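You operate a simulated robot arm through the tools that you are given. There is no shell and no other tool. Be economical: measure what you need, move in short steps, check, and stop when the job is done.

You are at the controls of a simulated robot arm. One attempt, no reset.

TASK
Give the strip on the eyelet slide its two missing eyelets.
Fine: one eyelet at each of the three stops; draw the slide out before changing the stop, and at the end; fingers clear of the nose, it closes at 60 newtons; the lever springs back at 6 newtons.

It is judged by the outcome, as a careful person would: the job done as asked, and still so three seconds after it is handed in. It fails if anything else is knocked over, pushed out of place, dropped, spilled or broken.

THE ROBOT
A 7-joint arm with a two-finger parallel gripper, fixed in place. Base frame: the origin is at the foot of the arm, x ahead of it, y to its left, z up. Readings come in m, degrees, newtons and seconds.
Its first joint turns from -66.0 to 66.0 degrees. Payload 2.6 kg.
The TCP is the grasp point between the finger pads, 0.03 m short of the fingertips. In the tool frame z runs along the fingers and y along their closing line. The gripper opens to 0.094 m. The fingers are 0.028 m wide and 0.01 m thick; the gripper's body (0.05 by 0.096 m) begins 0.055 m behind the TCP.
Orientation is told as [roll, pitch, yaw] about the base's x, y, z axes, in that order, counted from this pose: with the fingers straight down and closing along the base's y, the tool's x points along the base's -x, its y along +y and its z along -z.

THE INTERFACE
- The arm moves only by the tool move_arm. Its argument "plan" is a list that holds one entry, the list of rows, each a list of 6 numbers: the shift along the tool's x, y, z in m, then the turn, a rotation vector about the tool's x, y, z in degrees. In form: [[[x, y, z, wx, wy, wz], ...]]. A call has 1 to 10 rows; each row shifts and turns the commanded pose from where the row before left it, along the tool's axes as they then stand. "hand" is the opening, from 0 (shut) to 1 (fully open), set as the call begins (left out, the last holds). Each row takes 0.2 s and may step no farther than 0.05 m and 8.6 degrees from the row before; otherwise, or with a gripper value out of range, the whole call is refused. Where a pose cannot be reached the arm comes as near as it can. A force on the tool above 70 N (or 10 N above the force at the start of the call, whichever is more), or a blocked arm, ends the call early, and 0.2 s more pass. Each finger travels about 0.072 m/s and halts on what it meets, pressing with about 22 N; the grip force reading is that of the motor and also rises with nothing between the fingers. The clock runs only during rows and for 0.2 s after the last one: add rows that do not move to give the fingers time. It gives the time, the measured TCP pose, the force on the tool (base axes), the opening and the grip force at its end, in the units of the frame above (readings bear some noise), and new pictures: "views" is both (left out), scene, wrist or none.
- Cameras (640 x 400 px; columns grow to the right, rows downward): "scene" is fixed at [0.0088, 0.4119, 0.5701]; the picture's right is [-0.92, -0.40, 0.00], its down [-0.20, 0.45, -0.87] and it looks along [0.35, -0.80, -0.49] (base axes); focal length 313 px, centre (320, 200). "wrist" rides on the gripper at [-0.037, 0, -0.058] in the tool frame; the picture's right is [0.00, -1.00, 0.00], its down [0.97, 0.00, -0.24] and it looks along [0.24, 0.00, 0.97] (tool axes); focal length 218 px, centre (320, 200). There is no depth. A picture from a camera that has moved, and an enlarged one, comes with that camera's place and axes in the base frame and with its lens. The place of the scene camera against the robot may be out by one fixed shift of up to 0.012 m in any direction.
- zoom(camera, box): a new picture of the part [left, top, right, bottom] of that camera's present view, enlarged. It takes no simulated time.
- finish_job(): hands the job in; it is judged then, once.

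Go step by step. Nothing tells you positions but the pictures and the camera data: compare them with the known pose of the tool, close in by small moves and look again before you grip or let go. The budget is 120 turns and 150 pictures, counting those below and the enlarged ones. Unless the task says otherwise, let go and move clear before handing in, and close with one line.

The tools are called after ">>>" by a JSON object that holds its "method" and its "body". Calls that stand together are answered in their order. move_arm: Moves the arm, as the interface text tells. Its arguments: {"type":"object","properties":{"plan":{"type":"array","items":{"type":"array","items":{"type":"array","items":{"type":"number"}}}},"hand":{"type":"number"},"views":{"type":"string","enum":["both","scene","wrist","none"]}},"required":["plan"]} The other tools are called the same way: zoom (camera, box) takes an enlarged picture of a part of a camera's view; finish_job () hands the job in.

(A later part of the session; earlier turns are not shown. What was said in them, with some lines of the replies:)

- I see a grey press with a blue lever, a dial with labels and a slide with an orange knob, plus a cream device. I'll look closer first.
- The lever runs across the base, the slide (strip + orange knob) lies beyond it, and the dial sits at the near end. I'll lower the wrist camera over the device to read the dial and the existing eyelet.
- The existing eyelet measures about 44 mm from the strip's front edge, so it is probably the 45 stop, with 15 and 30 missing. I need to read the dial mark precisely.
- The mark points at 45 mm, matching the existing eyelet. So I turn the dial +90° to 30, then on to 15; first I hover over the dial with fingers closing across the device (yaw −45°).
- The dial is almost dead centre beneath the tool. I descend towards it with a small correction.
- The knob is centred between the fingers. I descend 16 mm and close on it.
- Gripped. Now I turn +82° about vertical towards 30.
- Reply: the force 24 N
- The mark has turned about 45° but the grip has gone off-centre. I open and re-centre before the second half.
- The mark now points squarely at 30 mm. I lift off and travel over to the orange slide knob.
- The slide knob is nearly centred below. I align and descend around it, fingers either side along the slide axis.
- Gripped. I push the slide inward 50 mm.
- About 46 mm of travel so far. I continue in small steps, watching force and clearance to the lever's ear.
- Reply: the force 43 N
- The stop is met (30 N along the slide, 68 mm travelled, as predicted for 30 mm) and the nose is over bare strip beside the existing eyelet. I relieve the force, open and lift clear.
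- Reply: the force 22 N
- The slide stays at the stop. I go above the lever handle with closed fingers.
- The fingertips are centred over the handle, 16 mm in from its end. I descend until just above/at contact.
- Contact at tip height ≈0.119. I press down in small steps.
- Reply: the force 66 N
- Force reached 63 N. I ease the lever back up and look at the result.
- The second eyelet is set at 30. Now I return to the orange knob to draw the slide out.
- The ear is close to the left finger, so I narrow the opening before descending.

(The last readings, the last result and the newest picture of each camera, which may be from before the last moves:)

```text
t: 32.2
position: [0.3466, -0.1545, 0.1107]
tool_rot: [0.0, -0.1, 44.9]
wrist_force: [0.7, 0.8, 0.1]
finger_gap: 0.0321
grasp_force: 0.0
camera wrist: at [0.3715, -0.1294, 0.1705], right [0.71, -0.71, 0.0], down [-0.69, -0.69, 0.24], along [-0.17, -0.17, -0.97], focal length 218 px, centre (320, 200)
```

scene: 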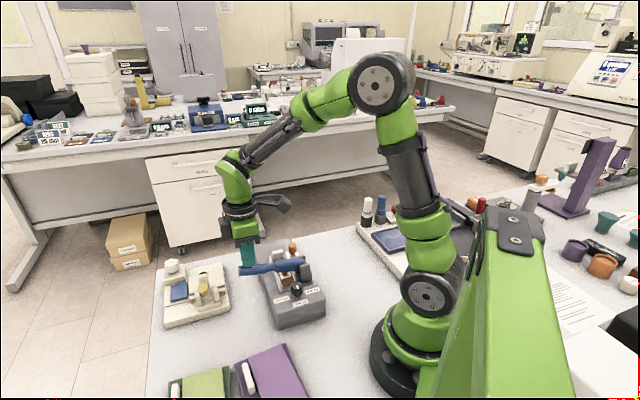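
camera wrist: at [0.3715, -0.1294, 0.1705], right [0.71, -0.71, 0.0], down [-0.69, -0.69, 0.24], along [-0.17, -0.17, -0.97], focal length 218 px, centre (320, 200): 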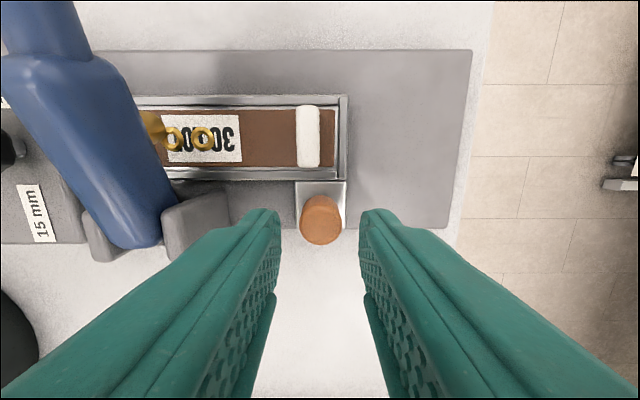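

>>> {"method": "move_arm", "body": {"plan": [[[0, 0, 0.01, 0, 0, 0], [0, 0, 0.01, 0, 0, 0], [0, 0, 0.009, 0, 0, 0], [0, 0, 0, 0, 0, 0]]], "views": "none"}}

>>> {"method": "move_arm", "body": {"plan": [[[0, 0, 0, 0, 0, 0], [0, 0, 0, 0, 0, 0]]], "hand": 0.15, "views": "wrist"}}

```text
t: 33.2
position: [0.3447, -0.1558, 0.0837]
tool_rot: [0.1, 0.0, 44.9]
wrist_force: [0.2, 0.2, 0.2]
finger_gap: 0.0319
grasp_force: 0.0
```

```text
t: 33.8
position: [0.3445, -0.1554, 0.0838]
tool_rot: [-0.1, -0.1, 44.9]
wrist_force: [7.0, -6.0, -7.4]
finger_gap: 0.021
grasp_force: 44.9
camera wrist: at [0.371, -0.13, 0.1421], right [0.71, -0.71, 0.0], down [-0.69, -0.69, 0.24], along [-0.17, -0.17, -0.97], focal length 218 px, centre (320, 200)
```

wrist: 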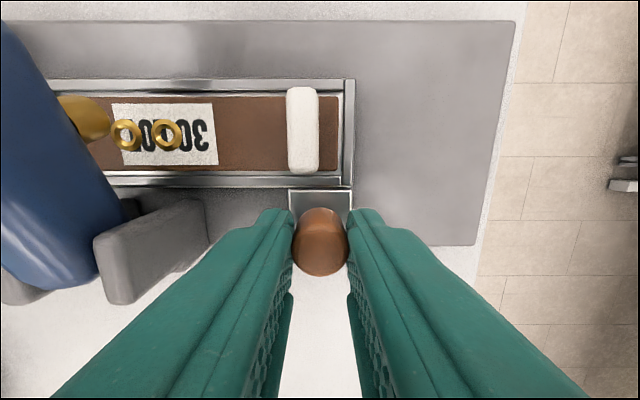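

Two eyelets sit 15 mm apart. I draw the slide out the full way.

>>> {"method": "move_arm", "body": {"plan": [[[0, -0.013, 0, 0, 0, 0], [0, -0.014, 0, 0, 0, 0], [0, -0.014, 0, 0, 0, 0], [0, -0.014, 0, 0, 0, 0], [0, -0.01, 0, 0, 0, 0], [0, -0.003, 0, 0, 0, 0], [0, 0, 0, 0, 0, 0]]], "views": "wrist"}}

```text
t: 35.4
position: [0.3923, -0.2028, 0.0841]
tool_rot: [0.0, 0.0, 44.9]
wrist_force: [-4.9, -5.1, 6.5]
finger_gap: 0.0212
grasp_force: 45.0
camera wrist: at [0.4189, -0.1777, 0.1421], right [0.71, -0.71, 0.0], down [-0.69, -0.69, 0.24], along [-0.17, -0.17, -0.97], focal length 218 px, centre (320, 200)
```

wrist: 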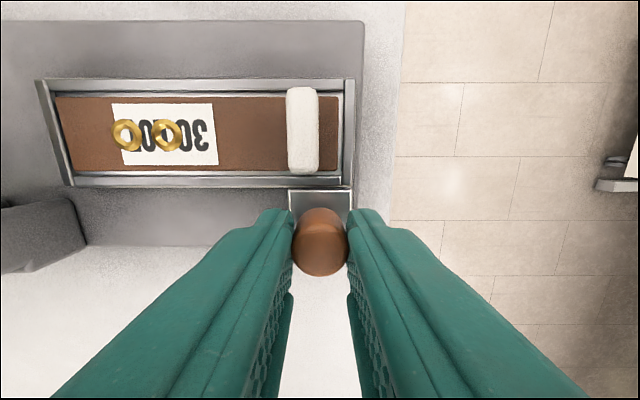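

The slide is back at its original out position. I nudge it 1 mm, release, lift, and travel back to the dial.

>>> {"method": "move_arm", "body": {"plan": [[[0, -0.001, 0, 0, 0, 0], [0, 0, 0, 0, 0, 0]]], "views": "none"}}

>>> {"method": "move_arm", "body": {"plan": [[[0, 0, 0, 0, 0, 0], [0, 0, -0.02, 0, 0, 0], [0, 0, -0.045, 0, 0, 0], [0, 0, -0.04, 0, 0, 0], [-0.0074, 0.0449, 0, 0, 0, 0], [-0.0074, 0.0449, 0, 0, 0, 0], [-0.0074, 0.0449, 0, 0, 0, 0], [-0.0074, 0.0449, 0, 0, 0, 0], [-0.0072, 0.0449, 0, 0, 0, 0], [0, 0, 0, 0, 0, 8.5]]], "hand": 0.55, "views": "none"}}

>>> {"method": "move_arm", "body": {"plan": [[[0, 0, 0, 0, 0, 8.5], [0, 0, 0, 0, 0, 8.5], [0, 0, 0, 0, 0, 8.5], [0, 0, 0, 0, 0, 8.5], [0, 0, 0, 0, 0, 8.5], [0, 0, 0, 0, 0, 8.5], [0, 0, 0, 0, 0, 8.5], [0, 0, 0, 0, 0, 8.5], [0, 0, 0, 0, 0, 8.5], [0, 0, 0.045, 0, 0, 4.9]]]}}

```text
t: 36.0
position: [0.3933, -0.2034, 0.0834]
tool_rot: [0.1, 0.0, 44.8]
wrist_force: [-14.4, 2.2, 19.2]
finger_gap: 0.0209
grasp_force: 45.0
```

```text
t: 38.2
position: [0.2598, -0.0216, 0.1899]
tool_rot: [0.1, -0.1, 36.3]
wrist_force: [0.8, 0.2, 0.3]
finger_gap: 0.0518
grasp_force: 0.1
```

```text
t: 40.4
position: [0.2603, -0.0202, 0.1441]
tool_rot: [0.0, 0.0, -45.1]
wrist_force: [0.2, -0.2, 0.4]
finger_gap: 0.0517
grasp_force: 0.0
camera wrist: at [0.287, -0.0471, 0.2021], right [-0.71, -0.71, 0.0], down [-0.68, 0.69, 0.24], along [-0.17, 0.17, -0.97], focal length 218 px, centre (320, 200)
```

scene: 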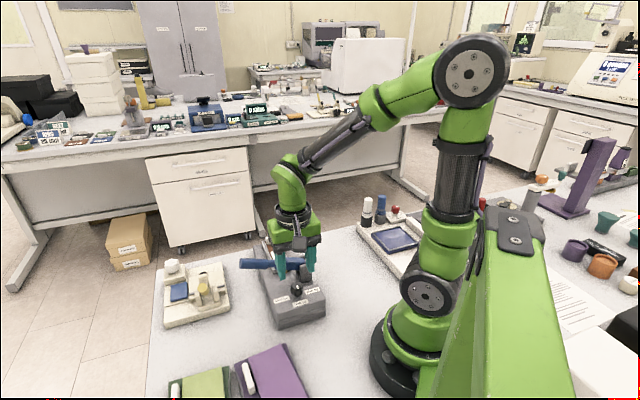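
wrist: 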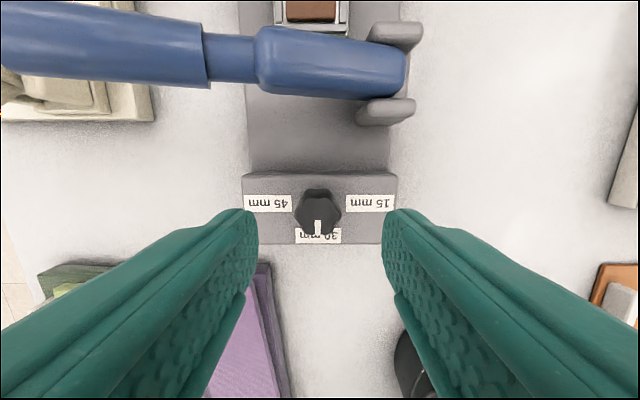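

The mark is on 30. I centre, descend and grip the knob again.

>>> {"method": "move_arm", "body": {"plan": [[[0.0015, 0.001, 0.025, 0, 0, 0], [0, 0, 0.02, 0, 0, 0], [0, 0, 0.0095, 0, 0, 0], [0, 0, 0, 0, 0, 0]]], "views": "none"}}

>>> {"method": "move_arm", "body": {"plan": [[[0, 0, 0, 0, 0, 0], [0, 0, 0, 0, 0, 0], [0, 0, 0, 0, 0, 0]]], "hand": 0.2, "views": "wrist"}}

```text
t: 41.4
position: [0.2595, -0.0184, 0.0892]
tool_rot: [0.0, 0.1, -45.0]
wrist_force: [-0.5, 0.6, -0.1]
finger_gap: 0.0518
grasp_force: 0.1
```

```text
t: 42.2
position: [0.2595, -0.0187, 0.0901]
tool_rot: [0.1, -0.1, -44.9]
wrist_force: [4.9, 4.0, -9.1]
finger_gap: 0.0264
grasp_force: 45.0
camera wrist: at [0.2869, -0.0451, 0.1483], right [-0.71, -0.71, 0.0], down [-0.69, 0.69, 0.24], along [-0.17, 0.17, -0.97], focal length 218 px, centre (320, 200)
```

wrist: 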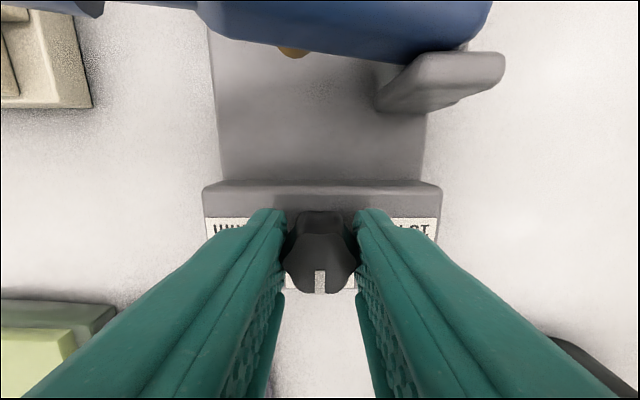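

>>> {"method": "move_arm", "body": {"plan": [[[0, 0, 0, 0, 0, -8.4], [0, 0, 0, 0, 0, -8.4], [0, 0, 0, 0, 0, -8.4], [0, 0, 0, 0, 0, -8.4], [0, 0, 0, 0, 0, -8.4], [0, 0, 0, 0, 0, 0]]], "views": "wrist"}}

```text
t: 43.6
position: [0.261, -0.0188, 0.0898]
tool_rot: [0.0, 0.0, -2.8]
wrist_force: [-10.8, 6.5, 27.9]
finger_gap: 0.0263
grasp_force: 45.0
camera wrist: at [0.2978, -0.0206, 0.1483], right [-0.05, -1.0, 0.0], down [-0.97, 0.05, 0.24], along [-0.24, 0.01, -0.97], focal length 218 px, centre (320, 200)
```

wrist: 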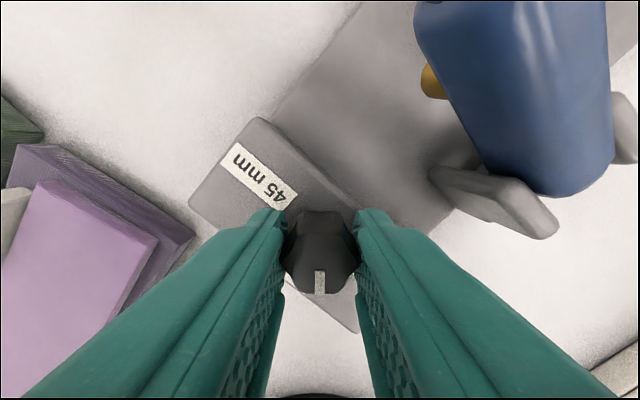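

The knob follows the tool firmly. I continue the remaining 48°.

>>> {"method": "move_arm", "body": {"plan": [[[0, 0, -0.001, 0, 0, -8], [0, 0, 0, 0, 0, -8], [0, 0, 0, 0, 0, -8], [0, 0, 0, 0, 0, -8], [0, 0, 0, 0, 0, -8], [0, 0, 0, 0, 0, -8], [0, 0, 0, 0, 0, 0]]], "views": "wrist"}}

```text
t: 45.2
position: [0.2606, -0.0185, 0.0892]
tool_rot: [0.1, 0.0, 45.2]
wrist_force: [7.4, 15.9, -26.5]
finger_gap: 0.0265
grasp_force: 45.3
camera wrist: at [0.2869, 0.0077, 0.1483], right [0.71, -0.7, 0.0], down [-0.68, -0.69, 0.24], along [-0.17, -0.17, -0.97], focal length 218 px, centre (320, 200)
```

wrist: 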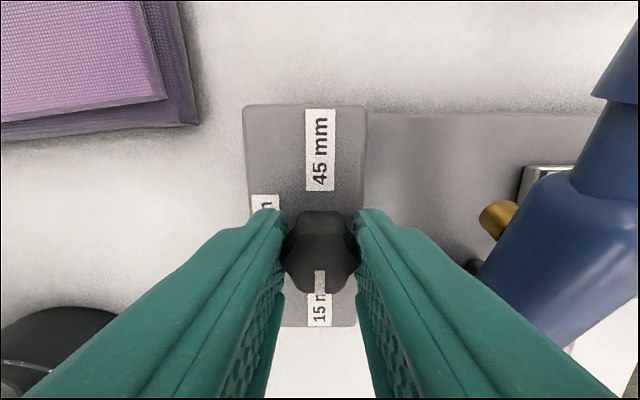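

The mark is on 15 mm. I release, lift and go back to the slide knob.

>>> {"method": "move_arm", "body": {"plan": [[[0, 0, 0, 0, 0, 0], [0, 0, -0.02, 0, 0, 0], [0, 0, -0.045, 0, 0, 0], [0, 0, -0.03, 0, 0, 0], [0.0075, -0.0449, 0, 0, 0, 0], [0.0075, -0.0449, 0, 0, 0, 0], [0.0075, -0.0449, 0, 0, 0, 0], [0.0075, -0.0449, 0, 0, 0, 0], [0.0075, -0.0449, 0, 0, 0, 0], [0, 0, 0.03, 0, 0, 0]]], "hand": 0.5}}

>>> {"method": "zoom", "body": {"camera": "scene", "box": [250, 225, 330, 325]}}

```text
t: 47.4
position: [0.3928, -0.2066, 0.1538]
tool_rot: [-0.1, 0.0, 45.1]
wrist_force: [-0.7, -0.2, -0.8]
finger_gap: 0.0469
grasp_force: 0.1
camera wrist: at [0.4193, -0.18, 0.2134], right [0.71, -0.71, 0.0], down [-0.69, -0.69, 0.24], along [-0.17, -0.17, -0.97], focal length 218 px, centre (320, 200)
```

scene: 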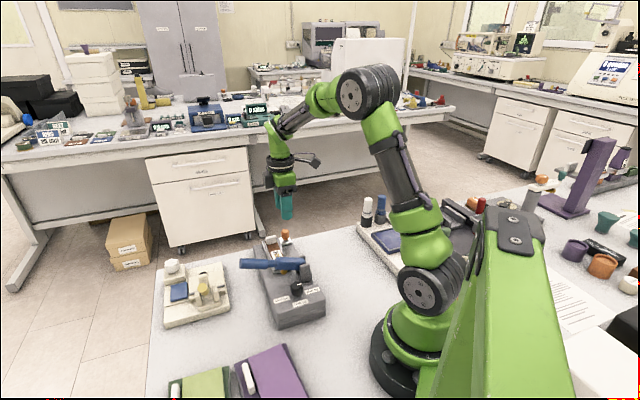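
wrist: 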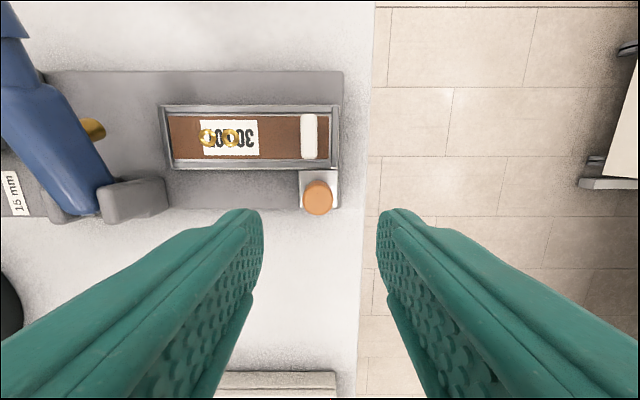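

```text
4.00 times, centred on (290, 275) of scene
camera zoom: at [0.0088, 0.4119, 0.5701], right [-0.92, -0.4, 0.0], down [-0.2, 0.45, -0.87], along [0.35, -0.8, -0.49], focal length 1254 px, centre (440, -100)
```

zoom: 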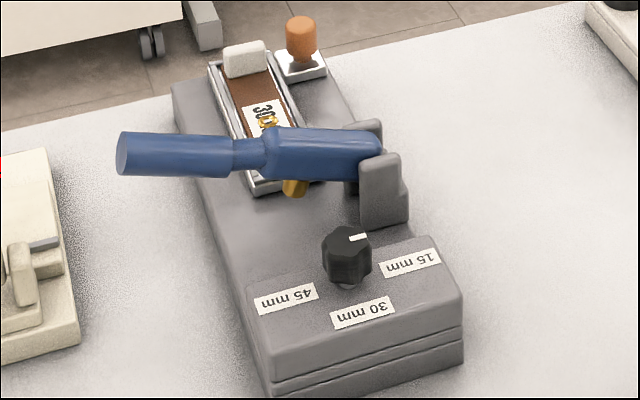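

The dial reads 15. I descend on the slide knob and grip.

>>> {"method": "move_arm", "body": {"plan": [[[-0.0018, 0.0016, 0.03, 0, 0, 0], [0, 0, 0.025, 0, 0, 0], [0, 0, 0.015, 0, 0, 0], [0, 0, 0, 0, 0, 0]]], "views": "none"}}

>>> {"method": "move_arm", "body": {"plan": [[[0, 0, 0, 0, 0, 0], [0, 0, 0, 0, 0, 0], [0, 0, 0, 0, 0, 0]]], "hand": 0.15, "views": "none"}}

>>> {"method": "move_arm", "body": {"plan": [[[0, 0.011, 0, 0, 0, 0], [0, 0.012, 0, 0, 0, 0], [0, 0.012, 0, 0, 0, 0], [0, 0.011, 0, 0, 0, 0], [0, 0, 0, 0, 0, 0]]], "views": "wrist"}}

```text
t: 48.4
position: [0.3936, -0.2014, 0.0832]
tool_rot: [0.0, 0.0, 45.0]
wrist_force: [-1.5, 0.6, 0.7]
finger_gap: 0.0468
grasp_force: 0.0
```

```text
t: 49.2
position: [0.3931, -0.2017, 0.0832]
tool_rot: [-0.1, 0.0, 45.1]
wrist_force: [-0.8, -0.1, -1.8]
finger_gap: 0.0211
grasp_force: 45.2
```

```text
t: 50.4
position: [0.3595, -0.1678, 0.085]
tool_rot: [0.3, 0.0, 45.1]
wrist_force: [4.4, 5.0, -27.9]
finger_gap: 0.0211
grasp_force: 45.3
camera wrist: at [0.3863, -0.1421, 0.1425], right [0.71, -0.71, 0.0], down [-0.69, -0.69, 0.24], along [-0.17, -0.17, -0.97], focal length 218 px, centre (320, 200)
```

wrist: 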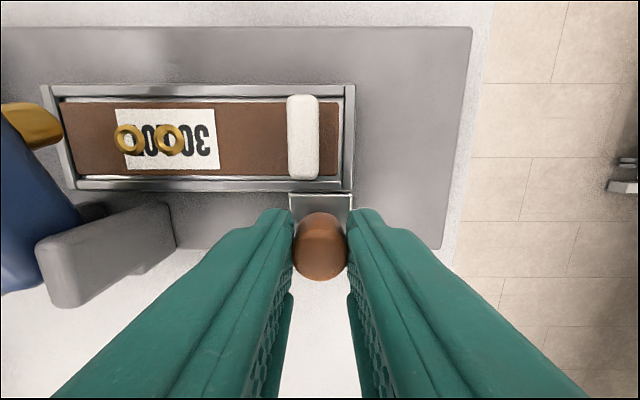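

>>> {"method": "move_arm", "body": {"plan": [[[0, 0.003, 0.0015, 0, 0, 0], [0, 0.003, 0, 0, 0, 0], [0, 0, 0, 0, 0, 0]]], "views": "wrist"}}

```text
t: 51.2
position: [0.3569, -0.1655, 0.0839]
tool_rot: [-0.1, -0.1, 45.0]
wrist_force: [5.3, 5.0, -6.0]
finger_gap: 0.0209
grasp_force: 45.0
camera wrist: at [0.3833, -0.1394, 0.1428], right [0.71, -0.71, 0.0], down [-0.69, -0.69, 0.24], along [-0.17, -0.17, -0.97], focal length 218 px, centre (320, 200)
```

wrist: 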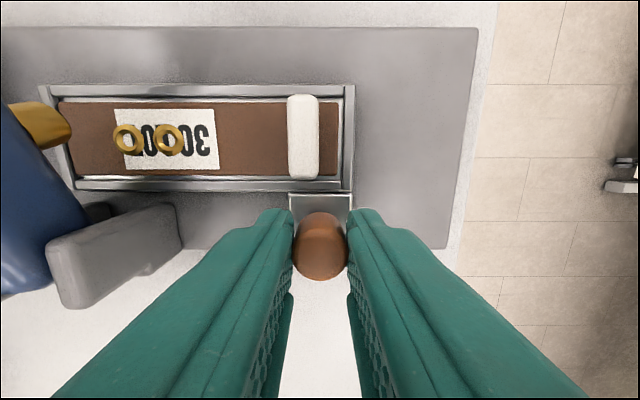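

>>> {"method": "move_arm", "body": {"plan": [[[0, 0.002, 0, 0, 0, 0], [0, 0.001, 0, 0, 0, 0], [0, 0, 0, 0, 0, 0]]], "views": "none"}}

```text
t: 52.0
position: [0.3566, -0.1654, 0.0852]
tool_rot: [-0.5, 0.0, 45.2]
wrist_force: [31.4, -13.1, -22.4]
finger_gap: 0.0211
grasp_force: 44.7
```

Stop met again (31 N), 15 mm short of the previous position as expected. Release, lift, and go over the lever.

>>> {"method": "move_arm", "body": {"plan": [[[0, -0.0015, 0.001, 0, 0, 0], [0, 0, 0, 0, 0, 0]]], "views": "none"}}

>>> {"method": "move_arm", "body": {"plan": [[[0, 0, 0, 0, 0, 0], [0, 0, -0.02, 0, 0, 0], [0, 0, -0.04, 0, 0, 0], [0, 0, -0.045, 0, 0, 0], [0, 0, 0, 0, 0, 0]]], "hand": 0.5, "views": "wrist"}}

```text
t: 52.6
position: [0.3566, -0.1656, 0.0853]
tool_rot: [-0.4, -0.1, 45.1]
wrist_force: [16.0, -6.0, 7.8]
finger_gap: 0.0212
grasp_force: 44.9
```

```text
t: 53.8
position: [0.3541, -0.1629, 0.19]
tool_rot: [0.0, 0.0, 44.9]
wrist_force: [-0.6, 0.2, -1.1]
finger_gap: 0.0469
grasp_force: 0.0
camera wrist: at [0.3808, -0.1372, 0.2484], right [0.71, -0.71, 0.0], down [-0.69, -0.69, 0.24], along [-0.17, -0.17, -0.97], focal length 218 px, centre (320, 200)
```

wrist: 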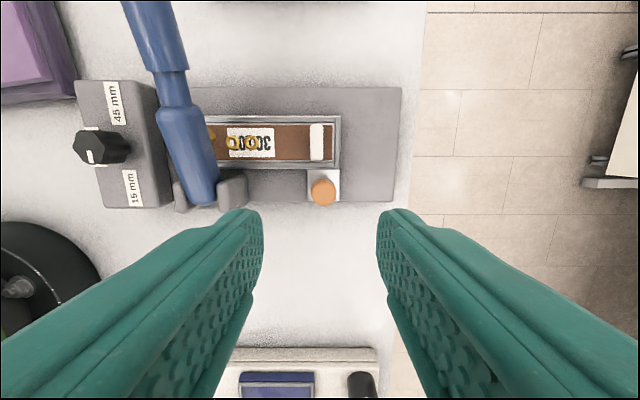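

>>> {"method": "move_arm", "body": {"plan": [[[-0.0303, 0.02305, 0, 0, 0, 0], [-0.0303, 0.02305, 0, 0, 0, 0], [-0.0303, 0.02305, 0, 0, 0, 0], [-0.0304, 0.02305, 0, 0, 0, 0], [0, 0, 0, 0, 0, 0]]], "hand": 0.0, "views": "wrist"}}

>>> {"method": "zoom", "body": {"camera": "scene", "box": [200, 200, 340, 310]}}

```text
t: 55.0
position: [0.3749, -0.013, 0.1851]
tool_rot: [0.0, 0.0, 45.1]
wrist_force: [0.1, -0.5, -0.4]
finger_gap: 0.0002
grasp_force: 22.0
camera wrist: at [0.4022, 0.0137, 0.2441], right [0.71, -0.71, 0.0], down [-0.69, -0.69, 0.24], along [-0.17, -0.17, -0.97], focal length 218 px, centre (320, 200)
```

wrist: 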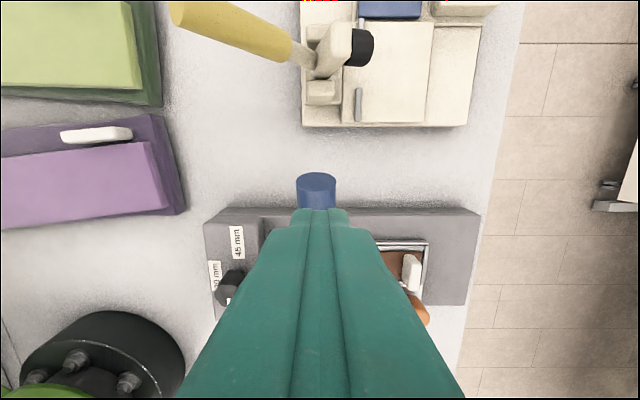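

```text
3.64 times, centred on (270, 255) of scene
camera zoom: at [0.0088, 0.4119, 0.5701], right [-0.92, -0.4, 0.0], down [-0.2, 0.45, -0.87], along [0.35, -0.8, -0.49], focal length 1140 px, centre (502, 0)
```

zoom: 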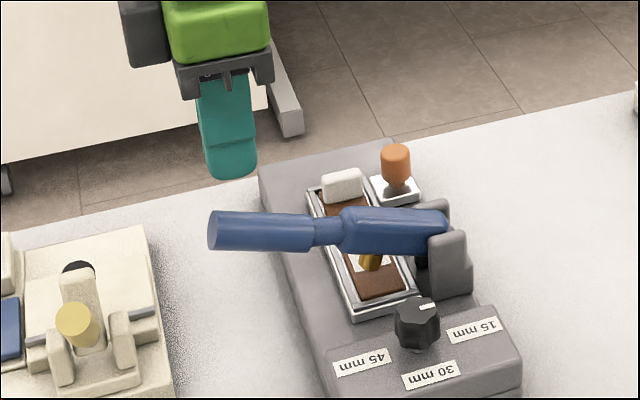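

Aligned over the handle; I descend, pressing the lever most of the way.

>>> {"method": "move_arm", "body": {"plan": [[[0, 0.001, 0.02, 0, 0, 0], [0, 0, 0.01, 0, 0, 0], [0, 0, 0.006, 0, 0, 0], [0, 0, 0.006, 0, 0, 0], [0, 0, 0.006, 0, 0, 0], [0, 0, 0.006, 0, 0, 0], [0, 0, 0.006, 0, 0, 0], [0, 0, 0.006, 0, 0, 0], [0, 0, 0.005, 0, 0, 0], [0, 0, 0, 0, 0, 0]]], "views": "none"}}

>>> {"method": "zoom", "body": {"camera": "scene", "box": [200, 200, 340, 310]}}

```text
t: 57.2
position: [0.3752, -0.0112, 0.1158]
tool_rot: [-0.1, 0.0, 45.0]
wrist_force: [2.1, 0.2, 4.0]
finger_gap: 0.0001
grasp_force: 21.8
```

```text
3.64 times, centred on (270, 255) of scene
camera zoom: at [0.0088, 0.4119, 0.5701], right [-0.92, -0.4, 0.0], down [-0.2, 0.45, -0.87], along [0.35, -0.8, -0.49], focal length 1140 px, centre (502, 0)
```

zoom: 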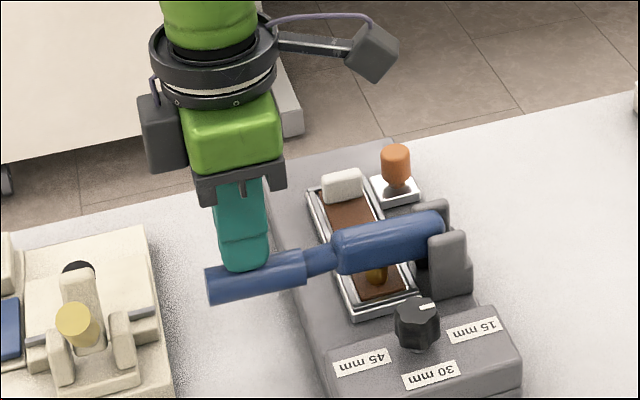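

>>> {"method": "move_arm", "body": {"plan": [[[0, 0, 0.002, 0, 0, 0], [0, 0, 0.002, 0, 0, 0], [0, 0, 0.002, 0, 0, 0], [0, 0, 0.0015, 0, 0, 0], [0, 0, 0.0015, 0, 0, 0], [0, 0, 0, 0, 0, 0]]], "views": "none"}}

```text
t: 58.6
position: [0.3758, -0.0107, 0.1086]
tool_rot: [0.1, 0.0, 44.8]
wrist_force: [-7.4, 2.6, 20.4]
finger_gap: 0.0
grasp_force: 22.1
```

Nose contact begun (20 N). A little further to exceed 60 N.

>>> {"method": "move_arm", "body": {"plan": [[[0, 0, 0.001, 0, 0, 0], [0, 0, 0.001, 0, 0, 0], [0, 0, 0.0005, 0, 0, 0], [0, 0, 0, 0, 0, 0]]], "views": "none"}}

```text
t: 59.6
position: [0.3752, -0.0109, 0.1082]
tool_rot: [0.0, -0.2, 44.8]
wrist_force: [-16.6, 10.9, 59.0]
finger_gap: 0.0
grasp_force: 22.4
```

>>> {"method": "move_arm", "body": {"plan": [[[0, 0, 0.0004, 0, 0, 0], [0, 0, 0, 0, 0, 0]]], "views": "none"}}

>>> {"method": "move_arm", "body": {"plan": [[[0, 0, -0.005, 0, 0, 0], [0, 0, -0.01, 0, 0, 0], [0, 0, -0.01, 0, 0, 0], [0, 0, -0.01, 0, 0, 0], [0, 0, -0.015, 0, 0, 0], [0, 0, -0.03, 0, 0, 0], [0, 0, 0, 0, 0, 0]]], "views": "none"}}

>>> {"method": "zoom", "body": {"camera": "scene", "box": [250, 220, 330, 310]}}

```text
t: 60.2
position: [0.376, -0.0105, 0.1073]
tool_rot: [-0.1, -0.2, 44.9]
wrist_force: [-17.9, 13.9, 64.0]
finger_gap: 0.0
grasp_force: 22.2
```

```text
t: 61.8
position: [0.3751, -0.0117, 0.1832]
tool_rot: [0.1, -0.1, 44.9]
wrist_force: [0.5, -0.2, 0.7]
finger_gap: 0.0002
grasp_force: 22.0
```

```text
4.44 times, centred on (290, 265) of scene
camera zoom: at [0.0088, 0.4119, 0.5701], right [-0.92, -0.4, 0.0], down [-0.2, 0.45, -0.87], along [0.35, -0.8, -0.49], focal length 1393 px, centre (453, -89)
```

zoom: 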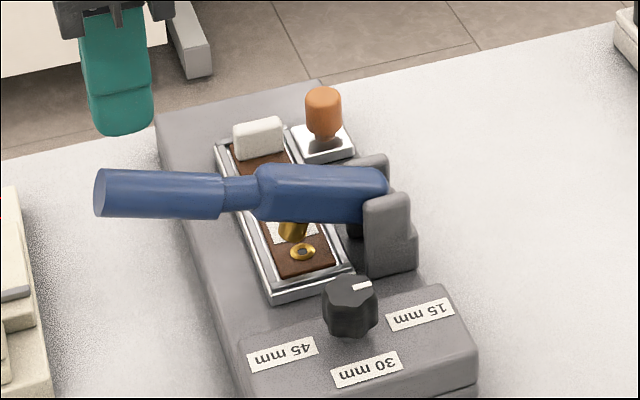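

The third eyelet is set. I go back to the knob to draw the slide out.

>>> {"method": "move_arm", "body": {"plan": [[[0.0307, -0.0239, 0, 0, 0, 0], [0.0307, -0.0239, 0, 0, 0, 0], [0.0307, -0.0239, 0, 0, 0, 0], [0.0307, -0.0239, 0, 0, 0, 0], [0, 0, 0.035, 0, 0, 0], [0, 0, 0.03, 0, 0, 0], [0, 0, 0, 0, 0, 0]]], "hand": 0.4, "views": "wrist"}}

```text
t: 63.4
position: [0.3565, -0.1662, 0.1181]
tool_rot: [-0.1, 0.0, 45.0]
wrist_force: [-0.1, -0.3, 0.0]
finger_gap: 0.0376
grasp_force: 0.1
camera wrist: at [0.3836, -0.1401, 0.1774], right [0.71, -0.71, 0.0], down [-0.69, -0.69, 0.24], along [-0.17, -0.17, -0.97], focal length 218 px, centre (320, 200)
```

wrist: 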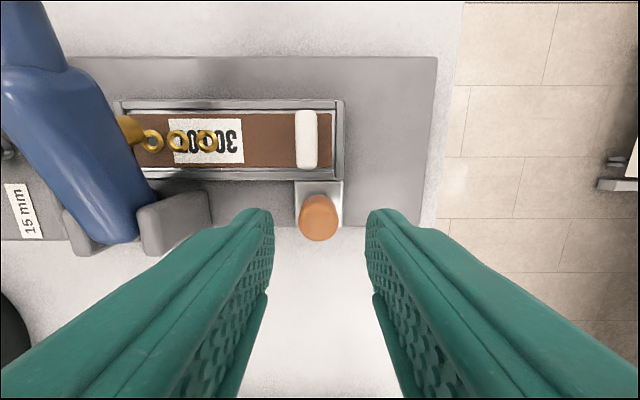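

Three evenly spaced eyelets show. I descend, grip the knob and pull out about 53 mm.

>>> {"method": "move_arm", "body": {"plan": [[[0, 0, 0.012, 0, 0, 0], [0, 0, 0.012, 0, 0, 0], [0, 0, 0.01, 0, 0, 0], [0, 0, 0, 0, 0, 0]]], "views": "none"}}

>>> {"method": "move_arm", "body": {"plan": [[[0, 0, 0, 0, 0, 0], [0, 0, 0, 0, 0, 0]]], "hand": 0.15, "views": "none"}}

>>> {"method": "move_arm", "body": {"plan": [[[0, -0.013, 0, 0, 0, 0], [0, -0.014, 0, 0, 0, 0], [0, -0.013, 0, 0, 0, 0], [0, -0.009, 0, 0, 0, 0], [0, -0.003, 0, 0, 0, 0], [0, 0, 0, 0, 0, 0]]], "views": "wrist"}}

```text
t: 64.4
position: [0.3574, -0.1666, 0.0841]
tool_rot: [0.0, -0.1, 45.0]
wrist_force: [0.5, -0.6, 0.2]
finger_gap: 0.0375
grasp_force: 0.2
```

```text
t: 65.0
position: [0.357, -0.1649, 0.0846]
tool_rot: [0.0, -0.1, 45.0]
wrist_force: [1.6, -0.4, -2.8]
finger_gap: 0.0211
grasp_force: 45.0
```

```text
t: 66.4
position: [0.3928, -0.2029, 0.0853]
tool_rot: [0.1, 0.0, 45.0]
wrist_force: [0.1, 1.3, -2.6]
finger_gap: 0.0213
grasp_force: 44.8
camera wrist: at [0.4201, -0.1767, 0.1436], right [0.71, -0.71, 0.0], down [-0.69, -0.69, 0.24], along [-0.17, -0.17, -0.97], focal length 218 px, centre (320, 200)
```

wrist: 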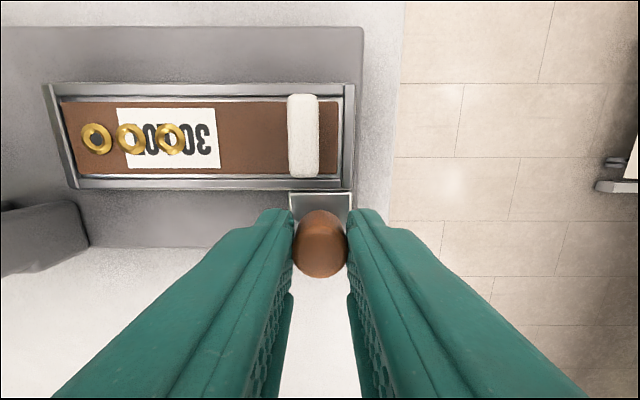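

The slide is out at its starting position with three eyelets. I nudge to the end, release and lift clear.

>>> {"method": "move_arm", "body": {"plan": [[[0, -0.001, 0, 0, 0, 0], [0, 0, 0, 0, 0, 0]]], "views": "none"}}

>>> {"method": "move_arm", "body": {"plan": [[[0, 0, 0, 0, 0, 0], [0, 0, -0.02, 0, 0, 0], [0, 0, -0.045, 0, 0, 0], [0, 0, -0.045, 0, 0, 0], [0, 0, -0.04, 0, 0, 0], [0, 0, 0, 0, 0, 0]]], "hand": 0.5}}

>>> {"method": "zoom", "body": {"camera": "wrist", "box": [180, 80, 360, 210]}}

```text
t: 67.0
position: [0.3942, -0.2041, 0.0831]
tool_rot: [0.0, 0.0, 45.0]
wrist_force: [-4.1, 4.8, 3.3]
finger_gap: 0.021
grasp_force: 44.6
```

```text
t: 68.4
position: [0.3933, -0.2057, 0.2375]
tool_rot: [-0.1, 0.0, 45.0]
wrist_force: [0.6, 0.9, 0.2]
finger_gap: 0.047
grasp_force: 0.0
camera wrist: at [0.4197, -0.18, 0.2958], right [0.71, -0.71, 0.0], down [-0.69, -0.69, 0.24], along [-0.17, -0.17, -0.97], focal length 218 px, centre (320, 200)
```

scene: 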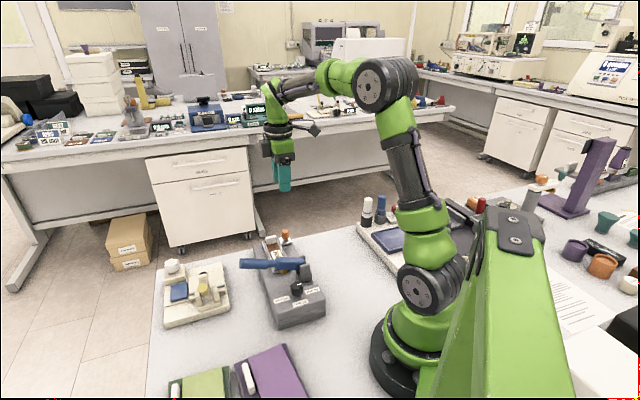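
wrist: 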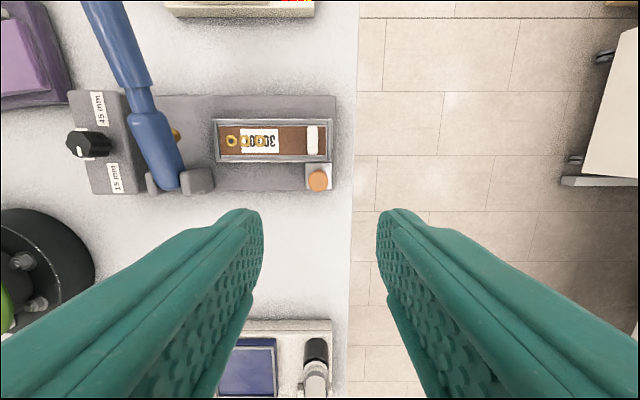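

```text
3.08 times, centred on (270, 145) of wrist
camera zoom: at [0.4197, -0.18, 0.2958], right [0.71, -0.71, 0.0], down [-0.69, -0.69, 0.24], along [-0.17, -0.17, -0.97], focal length 672 px, centre (474, 369)
```

zoom: 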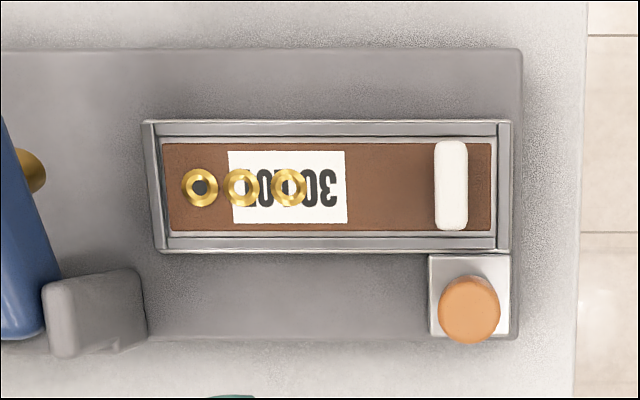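

The strip shows three evenly spaced eyelets, the slide is out, the lever is up and the arm is clear. I hand in the job.

>>> {"method": "finish_job", "body": {}}

```text
The job is handed in.
```

The strip now has its two missing eyelets, set at the 30 and 15 mm stops beside the existing one at 45. The slide is drawn out, the lever is up and the arm is clear.
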